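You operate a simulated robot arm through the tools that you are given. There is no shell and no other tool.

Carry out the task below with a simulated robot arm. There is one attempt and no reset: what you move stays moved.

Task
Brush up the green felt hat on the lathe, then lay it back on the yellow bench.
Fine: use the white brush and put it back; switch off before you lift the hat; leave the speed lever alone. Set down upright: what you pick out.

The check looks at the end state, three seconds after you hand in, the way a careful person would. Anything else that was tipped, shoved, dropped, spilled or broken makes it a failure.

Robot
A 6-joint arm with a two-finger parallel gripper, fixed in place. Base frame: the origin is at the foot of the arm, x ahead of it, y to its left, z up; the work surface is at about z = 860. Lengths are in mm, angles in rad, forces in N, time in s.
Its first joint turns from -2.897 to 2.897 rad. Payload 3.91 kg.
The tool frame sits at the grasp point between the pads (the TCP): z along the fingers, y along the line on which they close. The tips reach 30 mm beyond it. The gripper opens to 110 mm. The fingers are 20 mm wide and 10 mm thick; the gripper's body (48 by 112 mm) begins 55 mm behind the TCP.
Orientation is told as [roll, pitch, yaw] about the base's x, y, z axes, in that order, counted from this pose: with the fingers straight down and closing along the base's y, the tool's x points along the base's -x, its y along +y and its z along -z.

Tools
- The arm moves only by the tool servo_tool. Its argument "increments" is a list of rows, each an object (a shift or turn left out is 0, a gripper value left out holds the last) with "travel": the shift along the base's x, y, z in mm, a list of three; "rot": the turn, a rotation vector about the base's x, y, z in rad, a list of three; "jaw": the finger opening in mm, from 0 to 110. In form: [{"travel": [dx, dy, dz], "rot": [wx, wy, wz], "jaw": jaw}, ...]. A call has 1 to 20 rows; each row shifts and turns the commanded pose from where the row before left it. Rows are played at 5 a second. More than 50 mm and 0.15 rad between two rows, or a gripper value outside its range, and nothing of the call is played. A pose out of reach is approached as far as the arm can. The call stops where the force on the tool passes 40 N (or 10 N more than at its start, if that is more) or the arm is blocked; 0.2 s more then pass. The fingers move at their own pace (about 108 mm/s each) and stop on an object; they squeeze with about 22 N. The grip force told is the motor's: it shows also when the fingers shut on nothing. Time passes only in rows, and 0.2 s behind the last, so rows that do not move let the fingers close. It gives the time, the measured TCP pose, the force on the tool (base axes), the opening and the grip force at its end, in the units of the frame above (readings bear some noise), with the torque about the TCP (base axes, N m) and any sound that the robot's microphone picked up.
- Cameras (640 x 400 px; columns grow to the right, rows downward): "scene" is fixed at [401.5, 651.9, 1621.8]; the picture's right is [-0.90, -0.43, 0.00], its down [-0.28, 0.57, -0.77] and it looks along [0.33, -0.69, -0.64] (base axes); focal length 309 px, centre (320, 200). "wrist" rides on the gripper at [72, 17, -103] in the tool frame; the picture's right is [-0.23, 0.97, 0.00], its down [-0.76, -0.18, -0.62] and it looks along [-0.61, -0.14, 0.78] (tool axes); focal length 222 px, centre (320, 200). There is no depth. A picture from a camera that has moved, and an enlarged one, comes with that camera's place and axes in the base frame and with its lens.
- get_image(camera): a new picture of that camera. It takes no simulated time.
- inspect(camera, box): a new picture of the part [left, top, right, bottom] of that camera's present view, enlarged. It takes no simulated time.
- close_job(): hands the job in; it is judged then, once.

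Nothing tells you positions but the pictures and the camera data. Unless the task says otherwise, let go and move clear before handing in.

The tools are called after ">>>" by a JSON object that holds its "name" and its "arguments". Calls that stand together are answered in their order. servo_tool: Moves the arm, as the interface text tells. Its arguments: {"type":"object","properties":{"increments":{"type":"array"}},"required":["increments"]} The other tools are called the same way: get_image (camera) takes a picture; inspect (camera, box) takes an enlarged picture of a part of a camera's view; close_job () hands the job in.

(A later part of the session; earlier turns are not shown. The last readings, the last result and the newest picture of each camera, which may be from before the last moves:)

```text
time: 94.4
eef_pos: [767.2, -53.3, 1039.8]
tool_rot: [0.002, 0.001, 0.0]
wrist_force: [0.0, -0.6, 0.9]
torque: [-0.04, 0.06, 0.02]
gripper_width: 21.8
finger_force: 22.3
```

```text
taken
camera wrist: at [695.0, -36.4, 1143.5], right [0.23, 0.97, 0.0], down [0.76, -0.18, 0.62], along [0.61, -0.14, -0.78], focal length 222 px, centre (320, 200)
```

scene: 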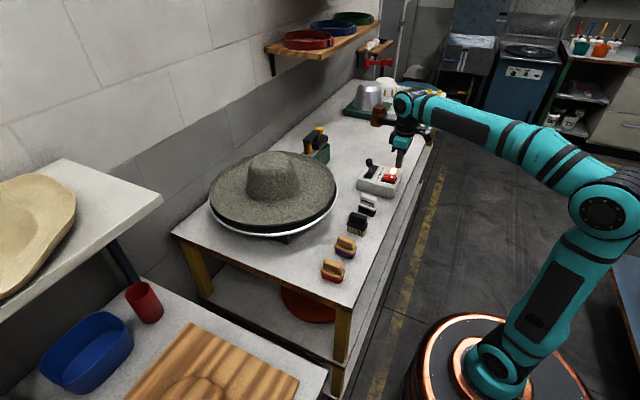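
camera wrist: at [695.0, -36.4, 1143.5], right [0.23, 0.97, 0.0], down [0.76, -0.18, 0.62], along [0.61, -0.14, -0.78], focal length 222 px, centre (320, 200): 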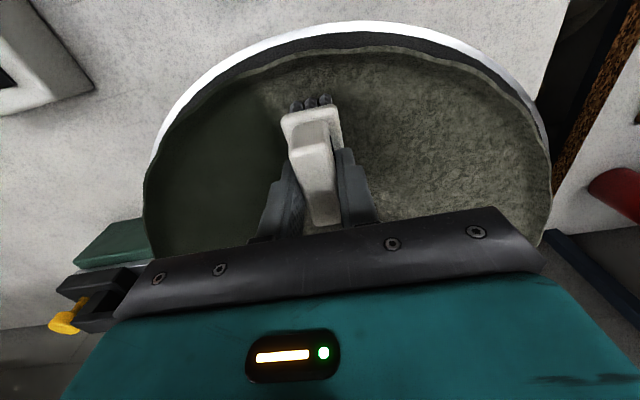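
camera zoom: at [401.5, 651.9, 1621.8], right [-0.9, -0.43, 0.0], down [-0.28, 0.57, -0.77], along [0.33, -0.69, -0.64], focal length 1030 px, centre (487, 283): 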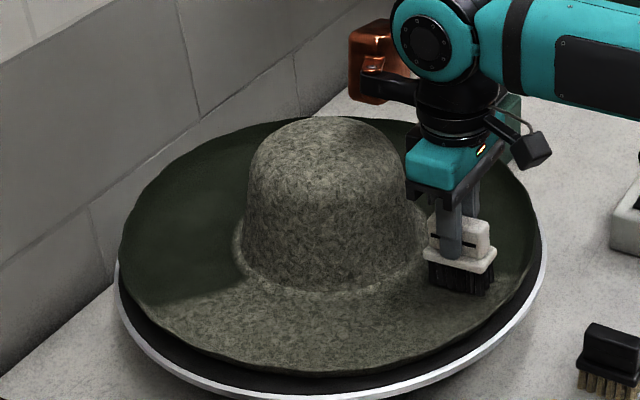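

The dust is coming off and revealing dark green felt on the brushed part of the brim. I'll continue until the whole brim has passed under the brush.

>>> {"name": "servo_tool", "arguments": {"increments": [{"travel": [0, 0, 0]}, {"travel": [0, 0, 0]}, {"travel": [0, 0, 0]}, {"travel": [0, 0, 0]}, {"travel": [0, 0, 0]}, {"travel": [0, 0, 0]}, {"travel": [0, 0, 0]}, {"travel": [0, 0, 0]}, {"travel": [0, 0, 0]}, {"travel": [0, 0, 0]}, {"travel": [0, 0, 0]}, {"travel": [0, 0, 0]}, {"travel": [0, 0, 0]}, {"travel": [0, 0, 0]}, {"travel": [0, 0, 0]}, {"travel": [0, 0, 0]}, {"travel": [0, 0, 0]}, {"travel": [0, 0, 0]}, {"travel": [0, 0, 0]}, {"travel": [0, 0, 0]}]}}

>>> {"name": "inspect", "arguments": {"camera": "scene", "box": [190, 115, 350, 235]}}

>>> {"name": "get_image", "arguments": {"camera": "wrist"}}

```text
time: 98.6
eef_pos: [767.2, -53.4, 1039.2]
tool_rot: [0.0, 0.001, 0.0]
wrist_force: [0.4, -1.7, 0.3]
torque: [-0.07, 0.07, -0.01]
gripper_width: 21.5
finger_force: 22.1
```

```text
3.33 times, centred on (270, 175) of scene
camera zoom: at [401.5, 651.9, 1621.8], right [-0.9, -0.43, 0.0], down [-0.28, 0.57, -0.77], along [0.33, -0.69, -0.64], focal length 1030 px, centre (487, 283)
```

zoom: 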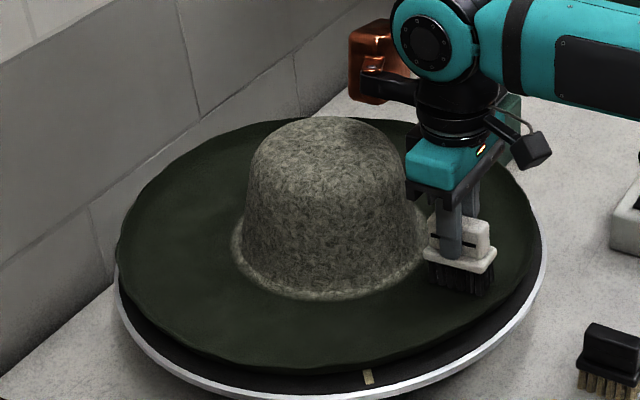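

```text
taken
camera wrist: at [695.0, -36.4, 1143.5], right [0.23, 0.97, 0.0], down [0.76, -0.18, 0.62], along [0.61, -0.14, -0.78], focal length 222 px, centre (320, 200)
```

wrist: 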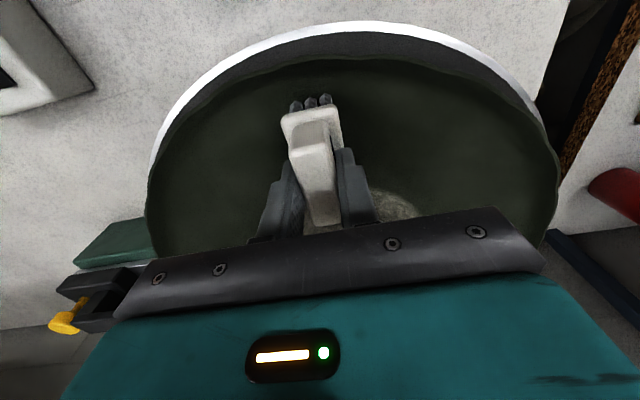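

The brim is fully clean, and the crown is still dusty. I'll lift off, back away and tilt the brush to face the crown wall.

>>> {"name": "servo_tool", "arguments": {"increments": [{"travel": [0, 0, 15]}, {"travel": [0, 0, 30]}, {"travel": [-30, 0, 30]}, {"travel": [-40, 0, 0]}, {"travel": [-40, 0, 0]}, {"travel": [-20, 0, 0], "rot": [0, -0.144, 0]}, {"rot": [0, -0.144, 0]}, {"rot": [0, -0.144, 0]}, {"rot": [0, -0.144, 0]}, {"rot": [0, -0.144, 0]}, {"rot": [0, -0.144, 0]}, {"rot": [0, -0.144, 0]}, {"rot": [0, -0.144, 0]}, {"rot": [0, -0.144, 0]}, {"travel": [0, 0, 0]}]}}

>>> {"name": "inspect", "arguments": {"camera": "scene", "box": [190, 95, 410, 235]}}

>>> {"name": "get_image", "arguments": {"camera": "wrist"}}

```text
time: 101.8
eef_pos: [637.9, -53.3, 1115.0]
tool_rot: [-0.001, -1.299, 0.001]
wrist_force: [0.5, 0.1, -0.9]
torque: [0.0, 0.0, 0.02]
gripper_width: 21.7
finger_force: 22.2
```

```text
2.86 times, centred on (300, 165) of scene
camera zoom: at [401.5, 651.9, 1621.8], right [-0.9, -0.43, 0.0], down [-0.28, 0.57, -0.77], along [0.33, -0.69, -0.64], focal length 883 px, centre (377, 300)
```

zoom: 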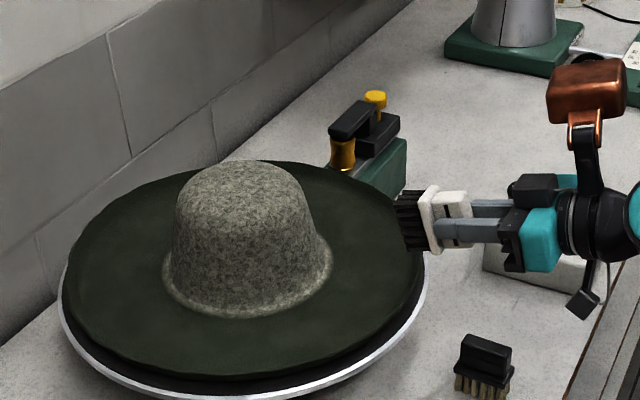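

```text
taken
camera wrist: at [517.5, -37.2, 1074.0], right [0.06, 0.97, 0.22], down [-0.39, -0.18, 0.9], along [0.92, -0.14, 0.37], focal length 222 px, centre (320, 200)
```

wrist: 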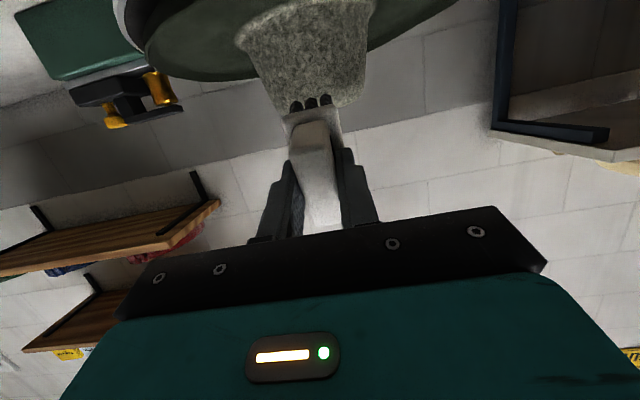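

The brush faces the crown squarely. I'll move in above the rim, lower to crown mid-height and advance slowly to contact.

>>> {"name": "servo_tool", "arguments": {"increments": [{"travel": [20, 0, -15]}, {"travel": [30, 0, -15]}, {"travel": [30, 0, 0]}, {"travel": [20, 0, -20]}, {"travel": [10, 0, -20]}, {"travel": [10, 0, 0]}, {"travel": [0, 0, 0]}]}}

>>> {"name": "inspect", "arguments": {"camera": "scene", "box": [190, 95, 410, 235]}}

```text
time: 103.4
eef_pos: [760.0, -52.4, 1047.1]
tool_rot: [-0.001, -1.297, 0.0]
wrist_force: [-0.6, 0.0, -0.4]
torque: [0.0, 0.04, 0.03]
gripper_width: 21.8
finger_force: 22.0
```

```text
2.86 times, centred on (300, 165) of scene
camera zoom: at [401.5, 651.9, 1621.8], right [-0.9, -0.43, 0.0], down [-0.28, 0.57, -0.77], along [0.33, -0.69, -0.64], focal length 883 px, centre (377, 300)
```

zoom: 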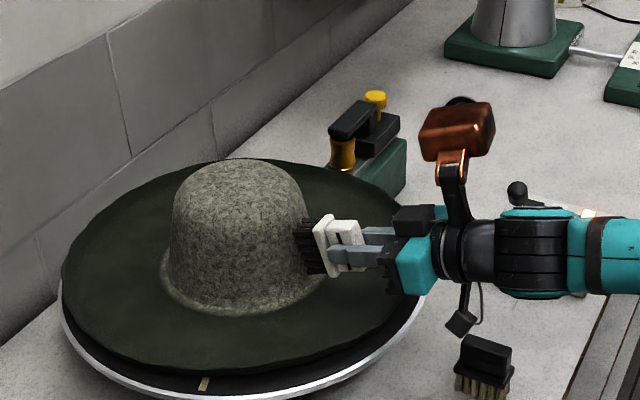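

>>> {"name": "servo_tool", "arguments": {"increments": [{"travel": [3, 0, 0]}, {"travel": [3, 0, 0]}, {"travel": [0, 0, 0]}]}}

>>> {"name": "servo_tool", "arguments": {"increments": [{"travel": [2, 0, 0]}, {"travel": [2, 0, 0]}, {"travel": [0, 0, 0]}]}}

>>> {"name": "inspect", "arguments": {"camera": "scene", "box": [190, 115, 350, 235]}}

```text
time: 104.2
eef_pos: [765.1, -52.6, 1044.9]
tool_rot: [0.001, -1.296, 0.0]
wrist_force: [0.3, 0.2, -1.2]
torque: [0.01, 0.06, -0.02]
gripper_width: 21.7
finger_force: 22.0
```

```text
time: 105.0
eef_pos: [767.7, -53.5, 1045.0]
tool_rot: [0.002, -1.297, 0.0]
wrist_force: [-0.3, 0.3, -1.5]
torque: [-0.02, 0.05, 0.03]
gripper_width: 21.5
finger_force: 22.1
```

```text
3.33 times, centred on (270, 175) of scene
camera zoom: at [401.5, 651.9, 1621.8], right [-0.9, -0.43, 0.0], down [-0.28, 0.57, -0.77], along [0.33, -0.69, -0.64], focal length 1030 px, centre (487, 283)
```

zoom: 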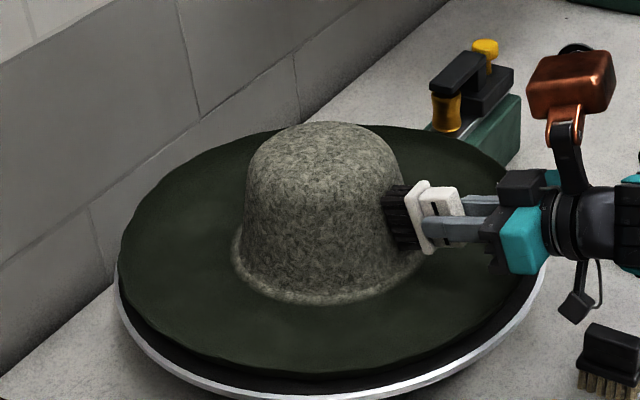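

>>> {"name": "servo_tool", "arguments": {"increments": [{"travel": [2, 0, 0]}, {"travel": [2, 0, 0]}, {"travel": [0, 0, 0]}]}}

>>> {"name": "servo_tool", "arguments": {"increments": [{"travel": [2, 0, 0]}, {"travel": [0, 0, 0]}, {"travel": [0, 0, 0]}]}}

>>> {"name": "servo_tool", "arguments": {"increments": [{"travel": [1, 0, 0]}, {"travel": [0, 0, 0]}, {"travel": [0, 0, 0]}, {"travel": [0, 0, 0]}]}}

>>> {"name": "inspect", "arguments": {"camera": "scene", "box": [190, 115, 350, 235]}}

```text
time: 105.8
eef_pos: [771.2, -53.0, 1045.6]
tool_rot: [0.002, -1.295, -0.003]
wrist_force: [-12.4, -2.0, 2.2]
torque: [0.05, -0.28, -0.22]
gripper_width: 21.7
finger_force: 21.7
```

```text
time: 106.6
eef_pos: [772.8, -54.2, 1046.8]
tool_rot: [0.002, -1.299, -0.003]
wrist_force: [-25.7, -11.4, 6.2]
torque: [0.15, -0.68, -0.76]
gripper_width: 21.6
finger_force: 22.1
```

```text
time: 107.6
eef_pos: [773.1, -53.6, 1046.9]
tool_rot: [0.003, -1.296, -0.002]
wrist_force: [-31.3, -12.2, 4.8]
torque: [0.19, -0.76, -0.78]
gripper_width: 21.6
finger_force: 22.0
```

```text
3.33 times, centred on (270, 175) of scene
camera zoom: at [401.5, 651.9, 1621.8], right [-0.9, -0.43, 0.0], down [-0.28, 0.57, -0.77], along [0.33, -0.69, -0.64], focal length 1030 px, centre (487, 283)
```

zoom: 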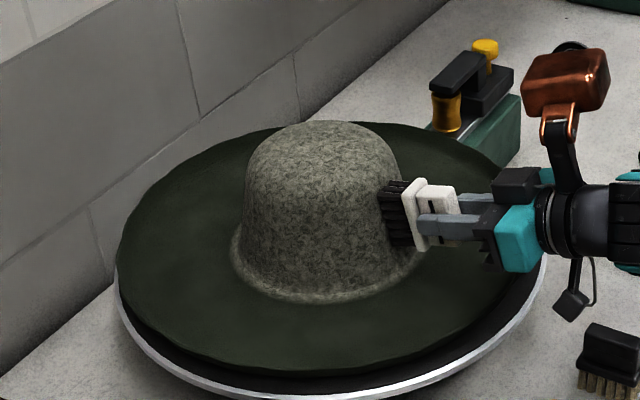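

Contact is made but it's too firm (31 N). I'll ease back 2.5 mm and hold while the crown turns.

>>> {"name": "servo_tool", "arguments": {"increments": [{"travel": [-2.5, 0, 0]}, {"travel": [0, 0, 0]}, {"travel": [0, 0, 0]}, {"travel": [0, 0, 0]}, {"travel": [0, 0, 0]}]}}

>>> {"name": "servo_tool", "arguments": {"increments": [{"travel": [0, 0, 0]}, {"travel": [0, 0, 0]}, {"travel": [0, 0, 0]}, {"travel": [0, 0, 0]}, {"travel": [0, 0, 0]}, {"travel": [0, 0, 0]}, {"travel": [0, 0, 0]}, {"travel": [0, 0, 0]}, {"travel": [0, 0, 0]}, {"travel": [0, 0, 0]}, {"travel": [0, 0, 0]}, {"travel": [0, 0, 0]}, {"travel": [0, 0, 0]}, {"travel": [0, 0, 0]}, {"travel": [0, 0, 0]}]}}

>>> {"name": "inspect", "arguments": {"camera": "scene", "box": [190, 115, 350, 235]}}

```text
time: 108.8
eef_pos: [771.8, -53.1, 1045.3]
tool_rot: [0.002, -1.298, 0.0]
wrist_force: [-1.8, -1.0, -0.4]
torque: [0.0, 0.0, -0.08]
gripper_width: 21.7
finger_force: 22.0
```

```text
time: 112.0
eef_pos: [772.2, -53.4, 1045.0]
tool_rot: [0.002, -1.297, 0.0]
wrist_force: [-1.9, 0.0, -0.5]
torque: [-0.01, 0.0, -0.06]
gripper_width: 21.7
finger_force: 22.5
```

```text
3.33 times, centred on (270, 175) of scene
camera zoom: at [401.5, 651.9, 1621.8], right [-0.9, -0.43, 0.0], down [-0.28, 0.57, -0.77], along [0.33, -0.69, -0.64], focal length 1030 px, centre (487, 283)
```

zoom: 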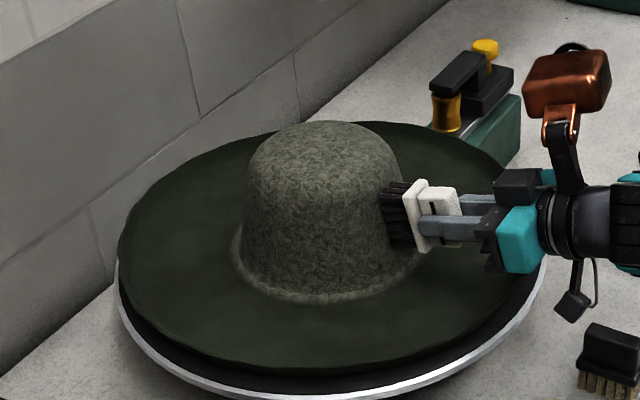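

>>> {"name": "servo_tool", "arguments": {"increments": [{"travel": [0, 0, 0]}, {"travel": [0, 0, 0]}, {"travel": [0, 0, 0]}, {"travel": [0, 0, 0]}, {"travel": [0, 0, 0]}, {"travel": [0, 0, 0]}, {"travel": [0, 0, 0]}, {"travel": [0, 0, 0]}, {"travel": [0, 0, 0]}, {"travel": [0, 0, 0]}, {"travel": [0, 0, 0]}, {"travel": [0, 0, 0]}, {"travel": [0, 0, 0]}, {"travel": [0, 0, 0]}, {"travel": [0, 0, 0]}, {"travel": [0, 0, 0]}, {"travel": [0, 0, 0]}, {"travel": [0, 0, 0]}, {"travel": [0, 0, 0]}, {"travel": [0, 0, 0]}]}}

>>> {"name": "servo_tool", "arguments": {"increments": [{"travel": [0, 0, 0]}, {"travel": [0, 0, 0]}, {"travel": [0, 0, 0]}, {"travel": [0, 0, 0]}, {"travel": [0, 0, 0]}, {"travel": [0, 0, 0]}, {"travel": [0, 0, 0]}, {"travel": [0, 0, 0]}, {"travel": [0, 0, 0]}, {"travel": [0, 0, 0]}, {"travel": [0, 0, 0]}, {"travel": [0, 0, 0]}, {"travel": [0, 0, 0]}, {"travel": [0, 0, 0]}, {"travel": [0, 0, 0]}, {"travel": [0, 0, 0]}, {"travel": [0, 0, 0]}, {"travel": [0, 0, 0]}, {"travel": [0, 0, 0]}, {"travel": [0, 0, 0]}]}}

>>> {"name": "inspect", "arguments": {"camera": "scene", "box": [190, 115, 350, 235]}}

>>> {"name": "get_image", "arguments": {"camera": "wrist"}}

```text
time: 116.2
eef_pos: [772.7, -54.3, 1045.8]
tool_rot: [0.002, -1.295, -0.002]
wrist_force: [-2.0, -0.8, 0.0]
torque: [0.01, -0.07, -0.14]
gripper_width: 21.6
finger_force: 21.3
```

```text
time: 120.4
eef_pos: [771.6, -53.3, 1044.4]
tool_rot: [0.002, -1.296, 0.0]
wrist_force: [-2.2, -1.6, -1.6]
torque: [-0.04, -0.04, -0.05]
gripper_width: 21.8
finger_force: 22.1
```

```text
3.33 times, centred on (270, 175) of scene
camera zoom: at [401.5, 651.9, 1621.8], right [-0.9, -0.43, 0.0], down [-0.28, 0.57, -0.77], along [0.33, -0.69, -0.64], focal length 1030 px, centre (487, 283)
```

zoom: 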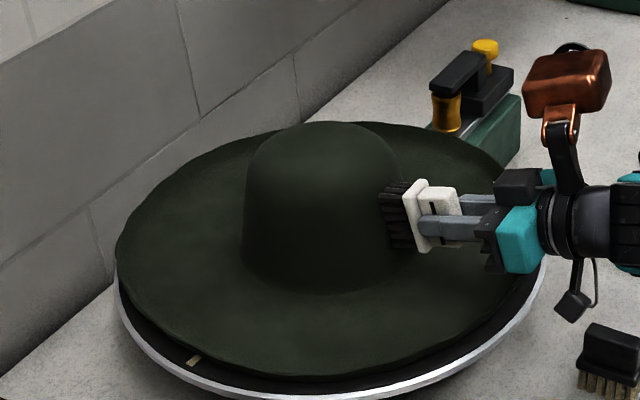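

```text
taken
camera wrist: at [652.5, -37.1, 1003.3], right [0.06, 0.97, 0.22], down [-0.39, -0.18, 0.9], along [0.92, -0.14, 0.37], focal length 222 px, centre (320, 200)
```

wrist: 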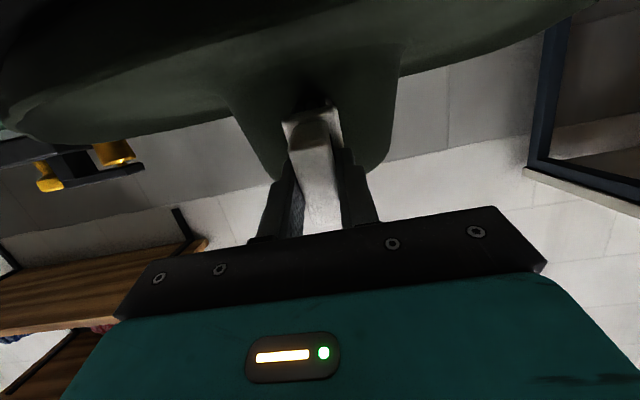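

The entire hat is now clean dark green. I'll withdraw, turn the brush upright and carry it back above its place.

>>> {"name": "servo_tool", "arguments": {"increments": [{"travel": [-15, 0, 0]}, {"travel": [-25, 0, 15]}, {"travel": [-30, 0, 30]}, {"travel": [-35, 0, 25]}, {"travel": [-35, 0, 0]}, {"rot": [0, 0.144, 0]}, {"rot": [0, 0.144, 0]}, {"rot": [0, 0.144, 0]}, {"rot": [0, 0.144, 0]}, {"rot": [0, 0.144, 0]}, {"rot": [0, 0.144, 0]}, {"rot": [0, 0.144, 0]}, {"rot": [0, 0.144, 0]}, {"rot": [0, 0.144, 0]}, {"travel": [0, 0, 0]}]}}

>>> {"name": "inspect", "arguments": {"camera": "scene", "box": [190, 105, 410, 245]}}

>>> {"name": "get_image", "arguments": {"camera": "wrist"}}

```text
time: 123.6
eef_pos: [631.5, -53.4, 1115.3]
tool_rot: [0.0, 0.002, 0.0]
wrist_force: [-0.6, 0.3, -0.5]
torque: [0.0, -0.02, 0.01]
gripper_width: 21.7
finger_force: 21.8
```

```text
2.86 times, centred on (300, 175) of scene
camera zoom: at [401.5, 651.9, 1621.8], right [-0.9, -0.43, 0.0], down [-0.28, 0.57, -0.77], along [0.33, -0.69, -0.64], focal length 883 px, centre (377, 271)
```

zoom: 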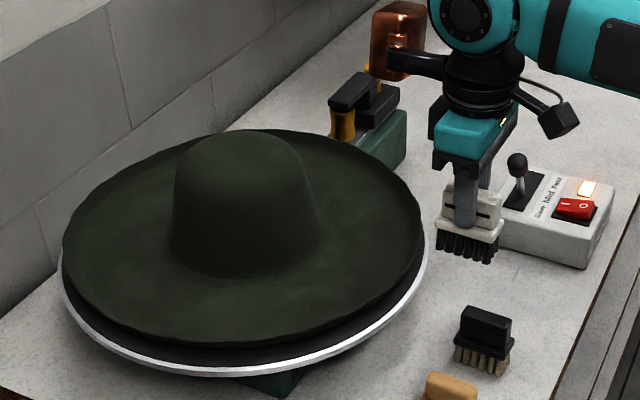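

```text
taken
camera wrist: at [559.5, -36.7, 1218.7], right [0.23, 0.97, 0.0], down [0.76, -0.18, 0.62], along [0.61, -0.14, -0.78], focal length 222 px, centre (320, 200)
```

wrist: 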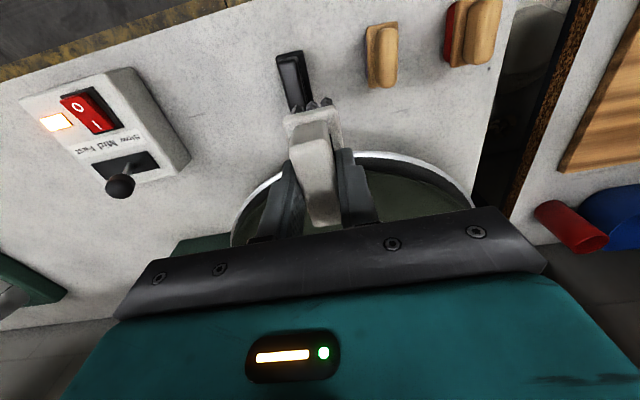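

The hat is uniformly dark green and the brush sits squarely in the grip. I'll return it to its original spot.

>>> {"name": "servo_tool", "arguments": {"increments": [{"travel": [-4.3, -34.2, 0], "rot": [0, 0, -0.05]}, {"travel": [-5, -34, 0], "rot": [0, 0, -0.05]}, {"travel": [-5, -34, 0], "rot": [0, 0, -0.053]}, {"travel": [-4, -34, 0]}, {"travel": [0, 0, -40]}, {"travel": [0, 0, -40]}, {"travel": [0, 0, -40]}, {"travel": [0, 0, -35]}, {"travel": [0, 0, -15]}, {"travel": [0, 0, -5]}, {"travel": [0, 0, 0]}]}}

>>> {"name": "inspect", "arguments": {"camera": "scene", "box": [335, 165, 405, 235]}}

```text
time: 126.0
eef_pos: [614.1, -187.9, 939.9]
tool_rot: [0.001, 0.0, -0.151]
wrist_force: [-0.3, 0.4, -1.6]
torque: [-0.01, 0.02, 0.04]
gripper_width: 21.8
finger_force: 22.1
```

```text
5.71 times, centred on (370, 200) of scene
camera zoom: at [401.5, 651.9, 1621.8], right [-0.9, -0.43, 0.0], down [-0.28, 0.57, -0.77], along [0.33, -0.69, -0.64], focal length 1766 px, centre (34, 200)
```

zoom: 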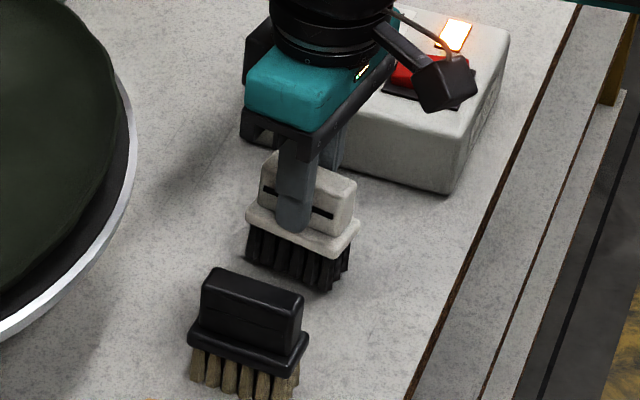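

>>> {"name": "servo_tool", "arguments": {"increments": [{"travel": [-0.5, -1, -3]}, {"travel": [0, 0, -3]}, {"travel": [0, 0, 0]}]}}

>>> {"name": "servo_tool", "arguments": {"increments": [{"travel": [0, 0, -1.5]}, {"travel": [0, 0, 0]}]}}

>>> {"name": "inspect", "arguments": {"camera": "scene", "box": [345, 185, 395, 235]}}

```text
time: 126.8
eef_pos: [614.0, -189.2, 933.1]
tool_rot: [0.002, 0.0, -0.153]
wrist_force: [0.8, -0.2, -0.7]
torque: [-0.01, -0.02, 0.04]
gripper_width: 21.7
finger_force: 22.3
```

```text
time: 127.4
eef_pos: [612.9, -190.2, 932.3]
tool_rot: [-0.001, 0.0, -0.152]
wrist_force: [-0.2, -0.3, -1.1]
torque: [0.0, 0.0, -0.01]
gripper_width: 21.7
finger_force: 22.0
```

```text
8.00 times, centred on (370, 210) of scene
camera zoom: at [401.5, 651.9, 1621.8], right [-0.9, -0.43, 0.0], down [-0.28, 0.57, -0.77], along [0.33, -0.69, -0.64], focal length 2473 px, centre (-80, 120)
```

zoom: 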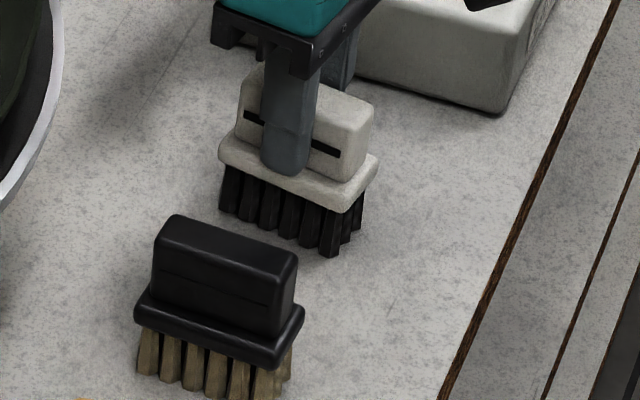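

>>> {"name": "servo_tool", "arguments": {"increments": [{"travel": [0, 0, -1]}, {"travel": [0, 0, 0]}, {"travel": [0, 0, -1]}, {"travel": [0, 0, 0]}]}}

>>> {"name": "servo_tool", "arguments": {"increments": [{"travel": [0, 0, -1]}, {"travel": [0, 0, 0]}]}}

```text
time: 128.4
eef_pos: [614.0, -189.4, 930.0]
tool_rot: [-0.001, -0.002, -0.151]
wrist_force: [-0.4, 2.4, 7.5]
torque: [0.1, 0.24, -0.03]
gripper_width: 21.9
finger_force: 22.2
```

```text
time: 129.0
eef_pos: [614.2, -190.4, 930.4]
tool_rot: [0.0, -0.001, -0.152]
wrist_force: [7.1, 2.9, 22.0]
torque: [0.2, 0.13, -0.1]
gripper_width: 21.7
finger_force: 22.0
```

The brush is standing on the bench. I'll relax the pressure, open slowly and lift clear.

>>> {"name": "servo_tool", "arguments": {"increments": [{"travel": [0, 0, 0.8]}, {"travel": [0, 0, 0]}, {"travel": [0, 0, 0], "jaw": 26}, {"travel": [0, 0, 0], "jaw": 35}, {"travel": [0, 0, 0], "jaw": 48}, {"travel": [0, 0, 0]}, {"travel": [0, 0, 10]}, {"travel": [0, 0, 20]}, {"travel": [0, 0, 30]}, {"travel": [0, 0, 40]}, {"travel": [0, 0, 20]}]}}

>>> {"name": "inspect", "arguments": {"camera": "scene", "box": [345, 185, 395, 235]}}

>>> {"name": "get_image", "arguments": {"camera": "wrist"}}

```text
time: 131.4
eef_pos: [613.0, -190.6, 1050.1]
tool_rot: [-0.001, 0.002, -0.154]
wrist_force: [-0.5, 0.0, -0.1]
torque: [-0.03, -0.02, 0.03]
gripper_width: 48.0
finger_force: 0.0
```

```text
8.00 times, centred on (370, 210) of scene
camera zoom: at [401.5, 651.9, 1621.8], right [-0.9, -0.43, 0.0], down [-0.28, 0.57, -0.77], along [0.33, -0.69, -0.64], focal length 2473 px, centre (-80, 120)
```

zoom: 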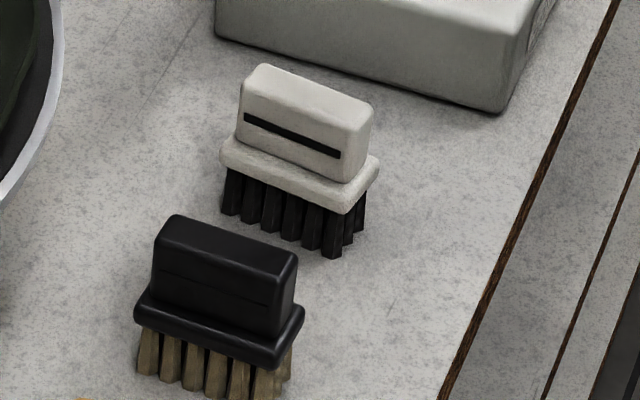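

```text
taken
camera wrist: at [543.8, -162.0, 1153.1], right [0.37, 0.93, 0.0], down [0.73, -0.29, 0.62], along [0.58, -0.23, -0.78], focal length 222 px, centre (320, 200)
```

wrist: 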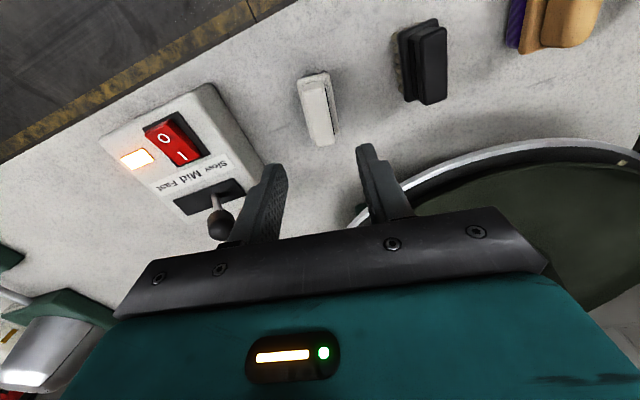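

The white brush stands upright in its place. Now I'll switch off by pressing the raised 0 end of the rocker at about x≈571, staying well away from the lever.

>>> {"name": "servo_tool", "arguments": {"increments": [{"travel": [-10, -40, 0], "rot": [0, 0, 0.05], "jaw": 20}, {"travel": [-11, -40, 0], "rot": [0, 0, 0.05], "jaw": 0}, {"travel": [-11, -40, 0], "rot": [0, 0, 0.053]}, {"travel": [-11, -41, 0]}, {"travel": [0, 0, -40]}, {"travel": [0, 0, -30]}, {"travel": [0, 0, -4]}, {"travel": [0, 0, 0]}]}}

>>> {"name": "get_image", "arguments": {"camera": "wrist"}}

>>> {"name": "inspect", "arguments": {"camera": "scene", "box": [350, 145, 410, 200]}}

```text
time: 133.2
eef_pos: [568.2, -349.1, 976.3]
tool_rot: [0.001, 0.001, 0.0]
wrist_force: [-0.4, 0.0, 0.4]
torque: [0.0, -0.04, 0.02]
gripper_width: 0.0
finger_force: 21.9
```

```text
taken
camera wrist: at [496.5, -333.0, 1079.8], right [0.23, 0.97, 0.0], down [0.76, -0.18, 0.62], along [0.61, -0.14, -0.78], focal length 222 px, centre (320, 200)
```

wrist: 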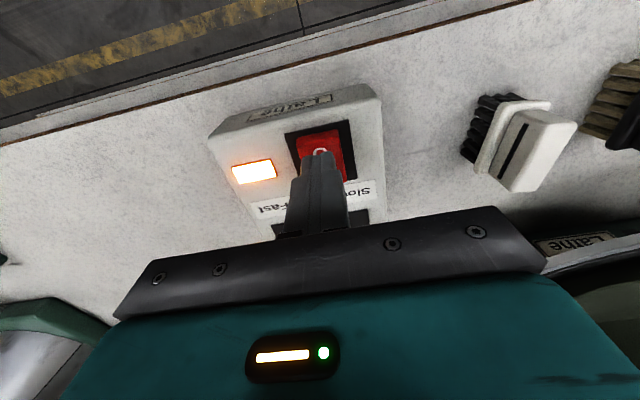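

```text
7.27 times, centred on (380, 172) of scene
camera zoom: at [401.5, 651.9, 1621.8], right [-0.9, -0.43, 0.0], down [-0.28, 0.57, -0.77], along [0.33, -0.69, -0.64], focal length 2248 px, centre (-116, 400)
```

zoom: 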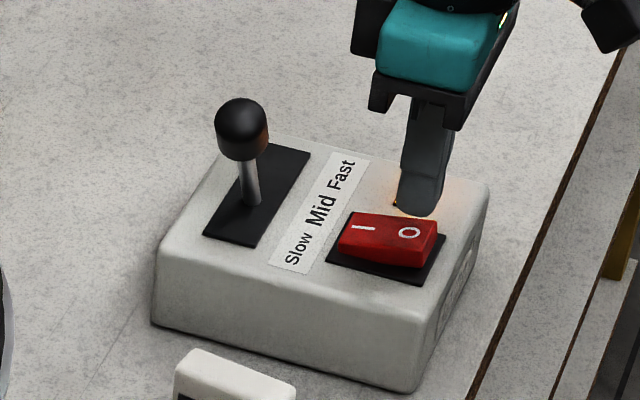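

>>> {"name": "servo_tool", "arguments": {"increments": [{"travel": [0, -1, -10]}, {"travel": [0, 0, -6]}, {"travel": [0, 0, -4]}, {"travel": [0, 0, 0]}]}}

>>> {"name": "inspect", "arguments": {"camera": "scene", "box": [350, 145, 410, 200]}}

```text
time: 134.2
eef_pos: [568.7, -351.5, 957.2]
tool_rot: [0.0, -0.001, 0.0]
wrist_force: [-6.5, 1.1, 10.1]
torque: [0.01, 0.07, 0.01]
gripper_width: 0.2
finger_force: 21.9
```

```text
7.27 times, centred on (380, 172) of scene
camera zoom: at [401.5, 651.9, 1621.8], right [-0.9, -0.43, 0.0], down [-0.28, 0.57, -0.77], along [0.33, -0.69, -0.64], focal length 2248 px, centre (-116, 400)
```

zoom: 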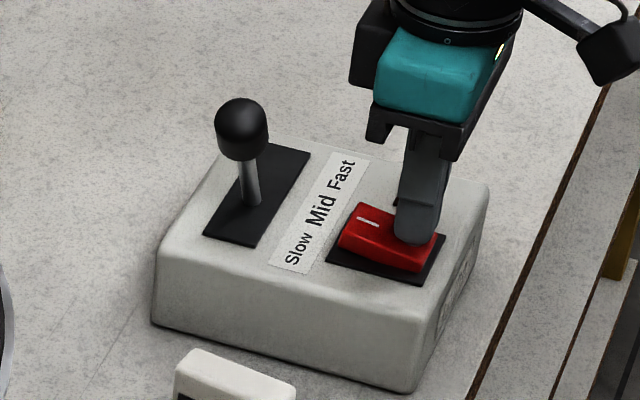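

The I end has popped up, so it should be off. I'll lift and confirm with the lamp and the disc.

>>> {"name": "servo_tool", "arguments": {"increments": [{"travel": [0, 0, 6]}, {"travel": [0, 0, 25]}, {"travel": [0, 0, 40]}, {"travel": [0, 10, 40]}, {"travel": [0, 30, 30]}, {"travel": [0, 40, 20]}]}}

>>> {"name": "inspect", "arguments": {"camera": "scene", "box": [190, 115, 410, 245]}}

>>> {"name": "servo_tool", "arguments": {"increments": [{"travel": [0, 30, 0]}, {"travel": [0, 30, 0]}, {"travel": [0, 30, 0]}, {"travel": [0, 30, 0]}]}}

>>> {"name": "inspect", "arguments": {"camera": "scene", "box": [190, 115, 410, 245]}}

>>> {"name": "get_image", "arguments": {"camera": "wrist"}}

```text
time: 135.6
eef_pos: [569.3, -272.5, 1119.5]
tool_rot: [0.001, 0.0, -0.001]
wrist_force: [0.2, -0.4, -0.3]
torque: [0.04, 0.02, 0.02]
gripper_width: 0.1
finger_force: 22.0
```

```text
2.91 times, centred on (300, 180) of scene
camera zoom: at [401.5, 651.9, 1621.8], right [-0.9, -0.43, 0.0], down [-0.28, 0.57, -0.77], along [0.33, -0.69, -0.64], focal length 899 px, centre (378, 258)
```

zoom: 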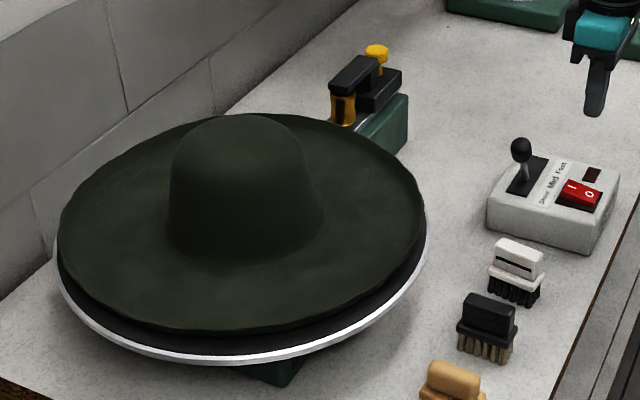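

```text
time: 136.6
eef_pos: [571.7, -151.3, 1119.0]
tool_rot: [0.0, 0.0, 0.0]
wrist_force: [-0.4, -0.5, 0.5]
torque: [0.03, 0.02, -0.02]
gripper_width: 0.2
finger_force: 22.2
```

```text
2.91 times, centred on (300, 180) of scene
camera zoom: at [401.5, 651.9, 1621.8], right [-0.9, -0.43, 0.0], down [-0.28, 0.57, -0.77], along [0.33, -0.69, -0.64], focal length 899 px, centre (378, 258)
```

zoom: 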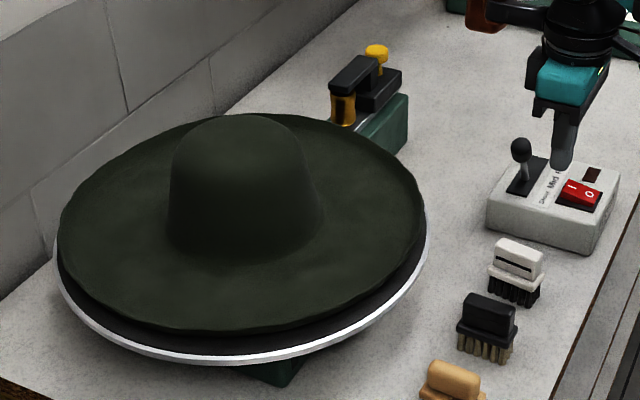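

```text
taken
camera wrist: at [498.2, -133.9, 1222.1], right [0.23, 0.97, 0.0], down [0.76, -0.18, 0.62], along [0.61, -0.14, -0.78], focal length 222 px, centre (320, 200)
```

wrist: 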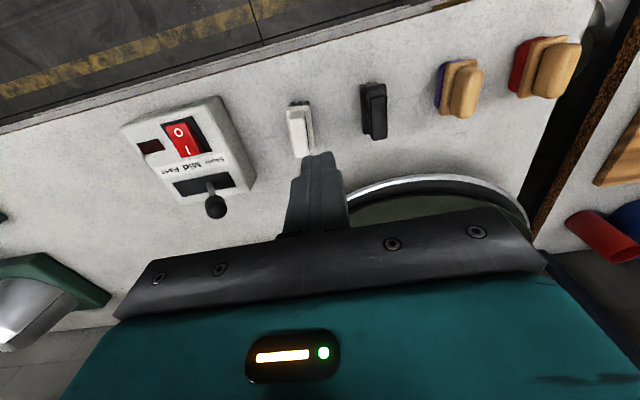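

The lathe is off and still, and the lever hasn't been touched. I'll set the gripper back to the lip-pinching orientation (65° pitch, rolled) in front of the hat.

>>> {"name": "servo_tool", "arguments": {"increments": [{"rot": [0.145, 0, 0]}, {"rot": [0.145, 0, 0]}, {"rot": [0.146, 0, 0]}, {"travel": [3, 9, 0], "rot": [0, 0, -0.1428]}, {"travel": [3, 9, 0], "rot": [0, 0, -0.1428]}, {"travel": [3, 9, 0], "rot": [0, 0, -0.1428]}, {"travel": [3, 9, 0], "rot": [0, 0, -0.1428]}, {"travel": [3, 9, 0], "rot": [0, 0, -0.1428]}, {"travel": [3, 9, 0], "rot": [0, 0, -0.1428]}, {"travel": [3, 9, 0], "rot": [0, 0, -0.1428]}, {"travel": [3, 9, 0], "rot": [0, 0, -0.1428]}, {"travel": [3, 9, 0], "rot": [0, 0, -0.1428]}, {"travel": [3, 9, 0], "rot": [0, 0, -0.1428]}, {"travel": [2, 8, 0], "rot": [0, 0, -0.1428], "jaw": 34}, {"travel": [20, 0, -15]}, {"travel": [20, 0, -15]}, {"travel": [20, 0, -15]}, {"travel": [0, 0, 0]}]}}

>>> {"name": "get_image", "arguments": {"camera": "wrist"}}

>>> {"name": "inspect", "arguments": {"camera": "scene", "box": [190, 105, 410, 245]}}

```text
time: 140.4
eef_pos: [662.3, -56.8, 1071.6]
tool_rot: [0.436, 0.0, -1.571]
wrist_force: [0.1, -0.6, 0.4]
torque: [-0.02, -0.02, 0.02]
gripper_width: 34.2
finger_force: 0.1
```

```text
taken
camera wrist: at [633.8, 15.9, 1172.7], right [0.88, -0.23, 0.41], down [-0.42, -0.76, 0.49], along [0.2, -0.61, -0.77], focal length 222 px, centre (320, 200)
```

wrist: 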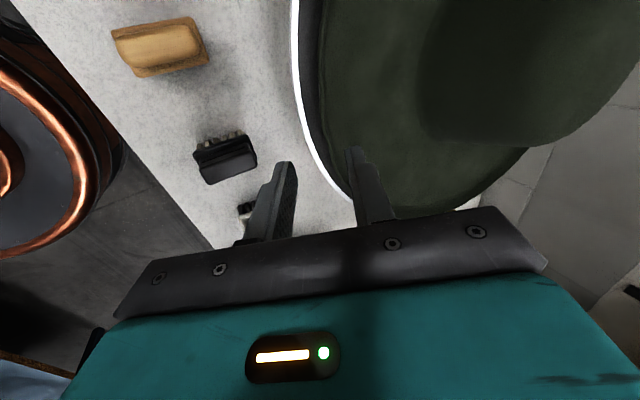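

```text
2.86 times, centred on (300, 175) of scene
camera zoom: at [401.5, 651.9, 1621.8], right [-0.9, -0.43, 0.0], down [-0.28, 0.57, -0.77], along [0.33, -0.69, -0.64], focal length 883 px, centre (377, 271)
```

zoom: 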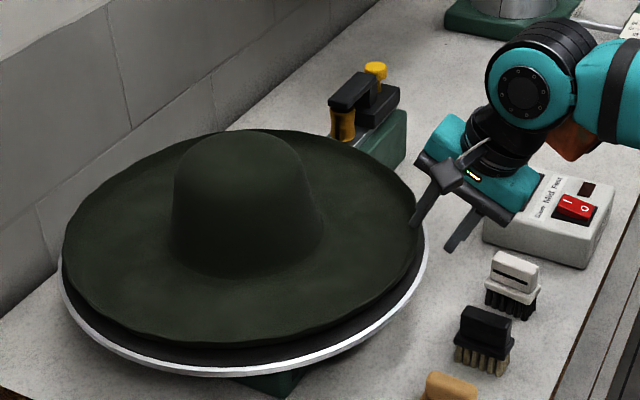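

>>> {"name": "inspect", "arguments": {"camera": "wrist", "box": [260, 60, 420, 200]}}

```text
2.86 times, centred on (340, 130) of wrist
camera zoom: at [633.8, 15.9, 1172.7], right [0.88, -0.23, 0.41], down [-0.42, -0.76, 0.49], along [0.2, -0.61, -0.77], focal length 635 px, centre (263, 400)
```

zoom: 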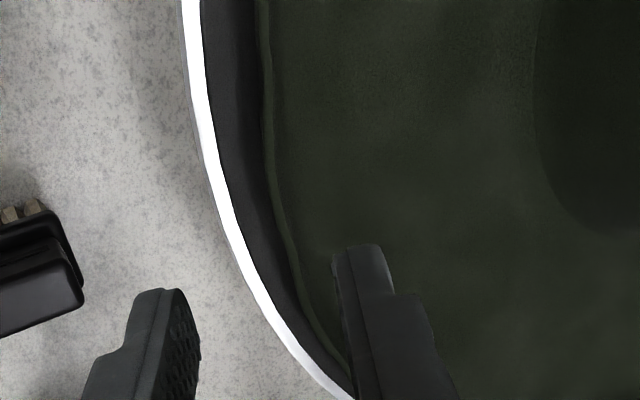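

The rim front is at about x≈706 near y≈-68, with the rim height about 985 on the disc. I'll line up on the same straddling offset that worked on the bench and advance partway.

>>> {"name": "servo_tool", "arguments": {"increments": [{"travel": [10, -5, -14]}, {"travel": [9.5, -4, -14]}, {"travel": [4.2, 0, -9.1]}, {"travel": [4.2, 0, -9.1]}, {"travel": [4.2, 0, -9.1]}, {"travel": [0, 0, 0]}]}}

>>> {"name": "inspect", "arguments": {"camera": "wrist", "box": [240, 80, 420, 200]}}

>>> {"name": "inspect", "arguments": {"camera": "scene", "box": [280, 120, 360, 190]}}

```text
time: 141.8
eef_pos: [693.5, -64.2, 1017.0]
tool_rot: [0.438, 0.0, -1.571]
wrist_force: [0.7, -0.2, -1.1]
torque: [0.01, 0.03, 0.03]
gripper_width: 33.8
finger_force: 0.0
```

```text
3.33 times, centred on (330, 140) of wrist
camera zoom: at [665.3, 7.9, 1118.6], right [0.88, -0.23, 0.41], down [-0.42, -0.76, 0.49], along [0.2, -0.61, -0.77], focal length 740 px, centre (287, 400)
```

zoom: 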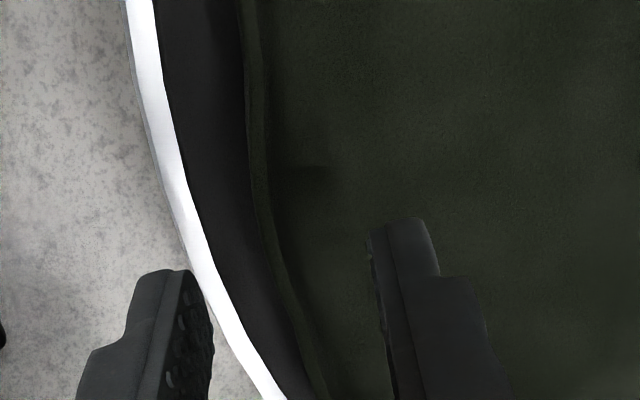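

```text
5.71 times, centred on (320, 155) of scene
camera zoom: at [401.5, 651.9, 1621.8], right [-0.9, -0.43, 0.0], down [-0.28, 0.57, -0.77], along [0.33, -0.69, -0.64], focal length 1766 px, centre (320, 457)
```

zoom: 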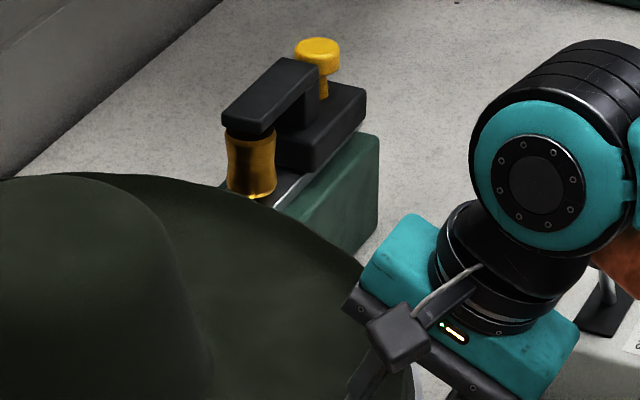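

The rim is between the fingers. I'll shift slightly to give the upper finger more room and go in to depth in small steps.

>>> {"name": "servo_tool", "arguments": {"increments": [{"travel": [3, 0, 0]}, {"travel": [3, 0, -6]}, {"travel": [2.5, 0, -5]}, {"travel": [0, 0, 0]}]}}

>>> {"name": "servo_tool", "arguments": {"increments": [{"travel": [1.5, 0, -4]}, {"travel": [0.5, 0, -2.5]}, {"travel": [0, 0, 0]}]}}

>>> {"name": "inspect", "arguments": {"camera": "wrist", "box": [240, 80, 420, 200]}}

```text
time: 142.8
eef_pos: [701.5, -64.4, 1006.2]
tool_rot: [0.435, -0.001, -1.571]
wrist_force: [0.3, -0.4, 0.0]
torque: [0.0, -0.03, -0.01]
gripper_width: 34.0
finger_force: 0.1
```

```text
time: 143.6
eef_pos: [704.5, -63.1, 999.7]
tool_rot: [0.435, 0.0, -1.57]
wrist_force: [0.7, -0.1, -0.2]
torque: [-0.01, -0.02, 0.0]
gripper_width: 33.9
finger_force: 0.1
```

```text
3.33 times, centred on (330, 140) of wrist
camera zoom: at [675.4, 8.2, 1101.4], right [0.88, -0.23, 0.41], down [-0.42, -0.76, 0.49], along [0.2, -0.61, -0.77], focal length 740 px, centre (287, 400)
```

zoom: 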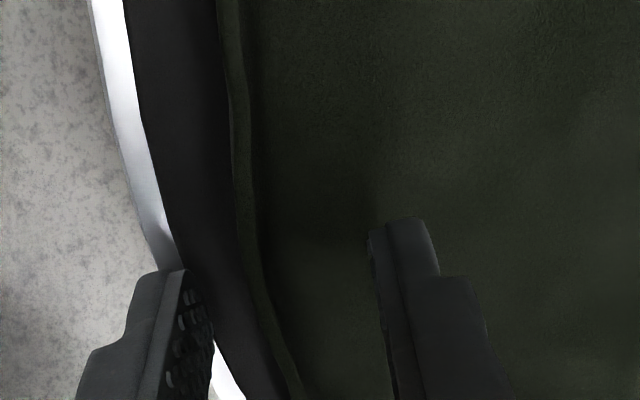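

>>> {"name": "servo_tool", "arguments": {"increments": [{"travel": [0, 0, 0], "jaw": 27}, {"travel": [0.5, 0, -2]}, {"travel": [0, 0, -1.5]}, {"travel": [0, 0, 0]}]}}

>>> {"name": "servo_tool", "arguments": {"increments": [{"travel": [0, 0, 0], "jaw": 20}, {"travel": [0, 0, 0], "jaw": 12}, {"travel": [0, 0, 0], "jaw": 0}, {"travel": [0, 0, 0]}, {"travel": [0, 0, 0]}]}}

>>> {"name": "inspect", "arguments": {"camera": "wrist", "box": [240, 80, 420, 200]}}

>>> {"name": "inspect", "arguments": {"camera": "scene", "box": [190, 105, 410, 245]}}

```text
time: 144.6
eef_pos: [703.4, -62.7, 996.1]
tool_rot: [0.437, 0.0, -1.57]
wrist_force: [-3.3, -0.2, 13.1]
torque: [0.12, 0.27, 0.08]
gripper_width: 26.2
finger_force: 0.0
```

```text
time: 145.8
eef_pos: [702.9, -62.9, 995.8]
tool_rot: [0.437, 0.0, -1.57]
wrist_force: [-4.5, -0.4, 2.9]
torque: [-0.01, 0.56, -0.02]
gripper_width: 20.8
finger_force: 22.3
```

```text
3.33 times, centred on (330, 140) of wrist
camera zoom: at [676.0, 9.1, 1096.8], right [0.88, -0.23, 0.41], down [-0.42, -0.76, 0.49], along [0.2, -0.61, -0.77], focal length 740 px, centre (287, 400)
```

zoom: 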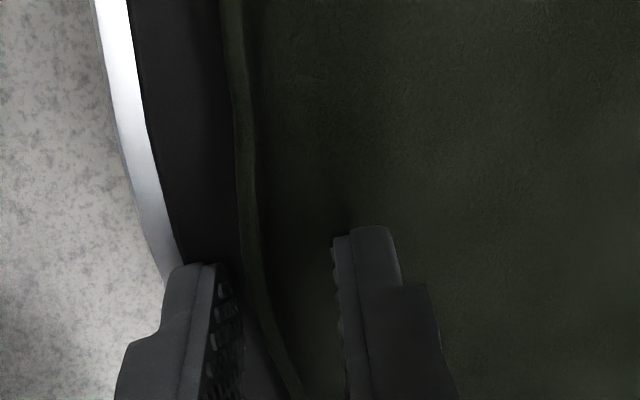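

```text
2.86 times, centred on (300, 175) of scene
camera zoom: at [401.5, 651.9, 1621.8], right [-0.9, -0.43, 0.0], down [-0.28, 0.57, -0.77], along [0.33, -0.69, -0.64], focal length 883 px, centre (377, 271)
```

zoom: 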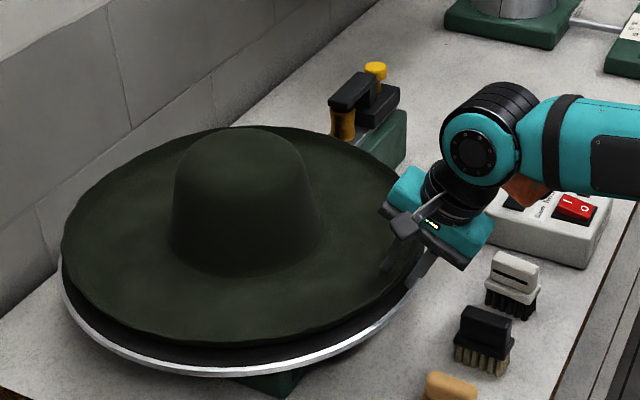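

Gripped at 20.8 mm, the same as the first time. I'll lift straight up off the block.

>>> {"name": "servo_tool", "arguments": {"increments": [{"travel": [0, 0, 5]}, {"travel": [0, 0, 8]}, {"travel": [0, 0, 12]}, {"travel": [0, 0, 15]}, {"travel": [0, 0, 15]}]}}

>>> {"name": "inspect", "arguments": {"camera": "scene", "box": [190, 105, 410, 245]}}

```text
time: 147.0
eef_pos: [707.0, -63.3, 1049.5]
tool_rot: [0.436, 0.0, -1.572]
wrist_force: [-1.2, -0.4, -2.5]
torque: [0.01, 0.36, -0.01]
gripper_width: 20.6
finger_force: 21.9
```

```text
2.86 times, centred on (300, 175) of scene
camera zoom: at [401.5, 651.9, 1621.8], right [-0.9, -0.43, 0.0], down [-0.28, 0.57, -0.77], along [0.33, -0.69, -0.64], focal length 883 px, centre (377, 271)
```

zoom: 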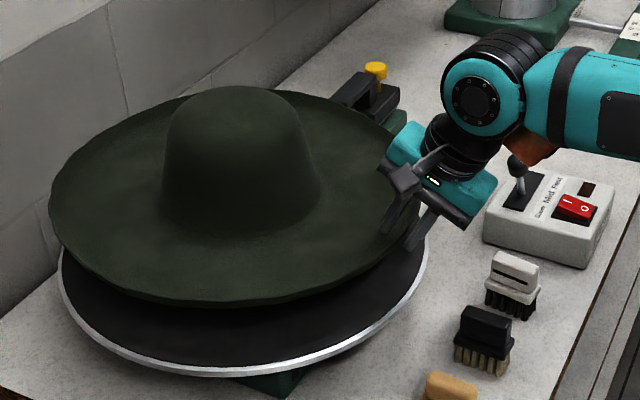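

The hat is rising cleanly and level. I'll continue up until it clears the block, then carry it back to its old spot.

>>> {"name": "servo_tool", "arguments": {"increments": [{"travel": [0, 0, 20]}, {"travel": [0, 0, 25]}, {"travel": [0, 0, 25]}, {"travel": [0, 0, 10]}, {"travel": [-2, -15, 0]}, {"travel": [-5, -28, 0]}, {"travel": [-6, -33, 0]}, {"travel": [-6, -33, 0]}, {"travel": [-6, -33, 0]}, {"travel": [-6, -33, 0]}, {"travel": [-6, -33, 0]}, {"travel": [-6, -33, 0]}, {"travel": [-6, -33, 0]}, {"travel": [-6, -33, 0]}, {"travel": [-6, -33, 0]}, {"travel": [-6, -33, 0]}, {"travel": [-6, -33, 0]}, {"travel": [-6, -33, 0]}, {"travel": [-6, -33, 0]}]}}

>>> {"name": "get_image", "arguments": {"camera": "scene"}}

```text
time: 151.0
eef_pos: [622.3, -536.1, 1132.5]
tool_rot: [0.436, 0.0, -1.568]
wrist_force: [0.4, 1.3, -1.7]
torque: [-0.06, 0.34, 0.0]
gripper_width: 20.2
finger_force: 22.0
```

```text
taken
```

scene: 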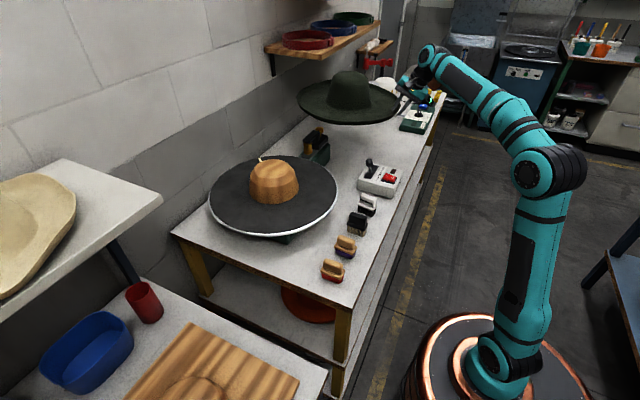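

>>> {"name": "servo_tool", "arguments": {"increments": [{"travel": [-8, -31, 0]}, {"travel": [-8, -31, 0]}, {"travel": [-8, -31, 0]}, {"travel": [-8, -31, 0]}, {"travel": [0, 0, -10]}, {"travel": [0, 0, -20]}, {"travel": [0, 0, -20]}, {"travel": [0, 0, -25]}, {"travel": [0, 0, -25]}, {"travel": [0, 0, -25]}, {"travel": [0, 0, 0]}]}}

>>> {"name": "inspect", "arguments": {"camera": "scene", "box": [290, 70, 450, 190]}}

>>> {"name": "get_image", "arguments": {"camera": "wrist"}}

```text
time: 153.4
eef_pos: [588.4, -659.9, 1006.8]
tool_rot: [0.435, 0.0, -1.57]
wrist_force: [0.6, -0.4, -1.8]
torque: [-0.02, 0.37, 0.0]
gripper_width: 19.7
finger_force: 22.3
```

```text
3.33 times, centred on (370, 130) of scene
camera zoom: at [401.5, 651.9, 1621.8], right [-0.9, -0.43, 0.0], down [-0.28, 0.57, -0.77], along [0.33, -0.69, -0.64], focal length 1030 px, centre (153, 433)
```

zoom: 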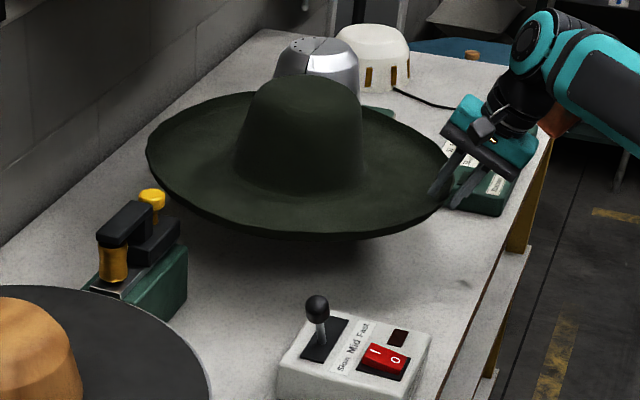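

```text
taken
camera wrist: at [559.6, -587.1, 1106.5], right [0.88, -0.23, 0.41], down [-0.42, -0.76, 0.49], along [0.2, -0.61, -0.77], focal length 222 px, centre (320, 200)
```

wrist: 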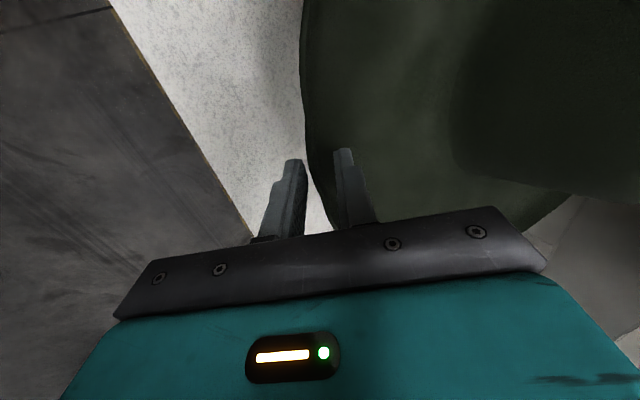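

The hat is level above its old spot. I'll lower it to just above the bench, then settle it gently.

>>> {"name": "servo_tool", "arguments": {"increments": [{"travel": [0, -1, -20]}, {"travel": [0, 0, -20]}, {"travel": [0, 0, -20]}, {"travel": [0, 0, -15]}, {"travel": [0, 0, -10]}, {"travel": [0, 0, -8]}, {"travel": [0, 0, 0]}]}}

>>> {"name": "inspect", "arguments": {"camera": "scene", "box": [290, 80, 450, 190]}}

>>> {"name": "servo_tool", "arguments": {"increments": [{"travel": [0, 0, -4]}, {"travel": [0, 0, 0]}]}}

>>> {"name": "servo_tool", "arguments": {"increments": [{"travel": [0, 0, -3]}, {"travel": [0, 0, 0]}]}}

```text
time: 155.0
eef_pos: [588.5, -661.2, 914.1]
tool_rot: [0.435, 0.002, -1.571]
wrist_force: [-0.2, 0.6, -1.8]
torque: [0.0, 0.36, 0.02]
gripper_width: 17.9
finger_force: 21.9
```

```text
3.64 times, centred on (370, 135) of scene
camera zoom: at [401.5, 651.9, 1621.8], right [-0.9, -0.43, 0.0], down [-0.28, 0.57, -0.77], along [0.33, -0.69, -0.64], focal length 1124 px, centre (138, 436)
```

zoom: 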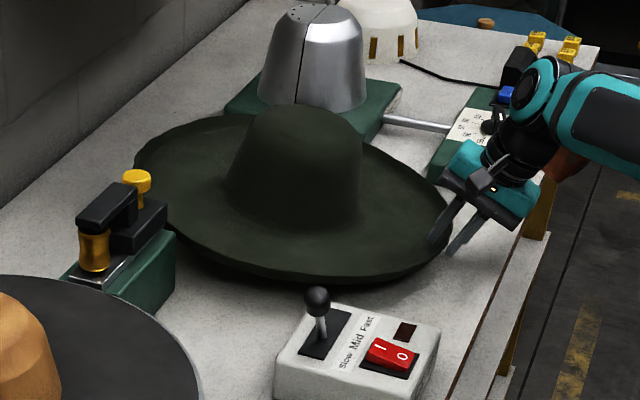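

```text
time: 155.6
eef_pos: [589.0, -661.6, 909.1]
tool_rot: [0.434, 0.002, -1.57]
wrist_force: [-1.2, -0.7, -1.3]
torque: [-0.04, 0.43, -0.09]
gripper_width: 17.8
finger_force: 22.1
```

```text
time: 156.2
eef_pos: [588.7, -661.5, 907.3]
tool_rot: [0.436, 0.0, -1.57]
wrist_force: [-1.6, -0.6, -3.0]
torque: [-0.05, 0.45, -0.11]
gripper_width: 17.5
finger_force: 22.3
```

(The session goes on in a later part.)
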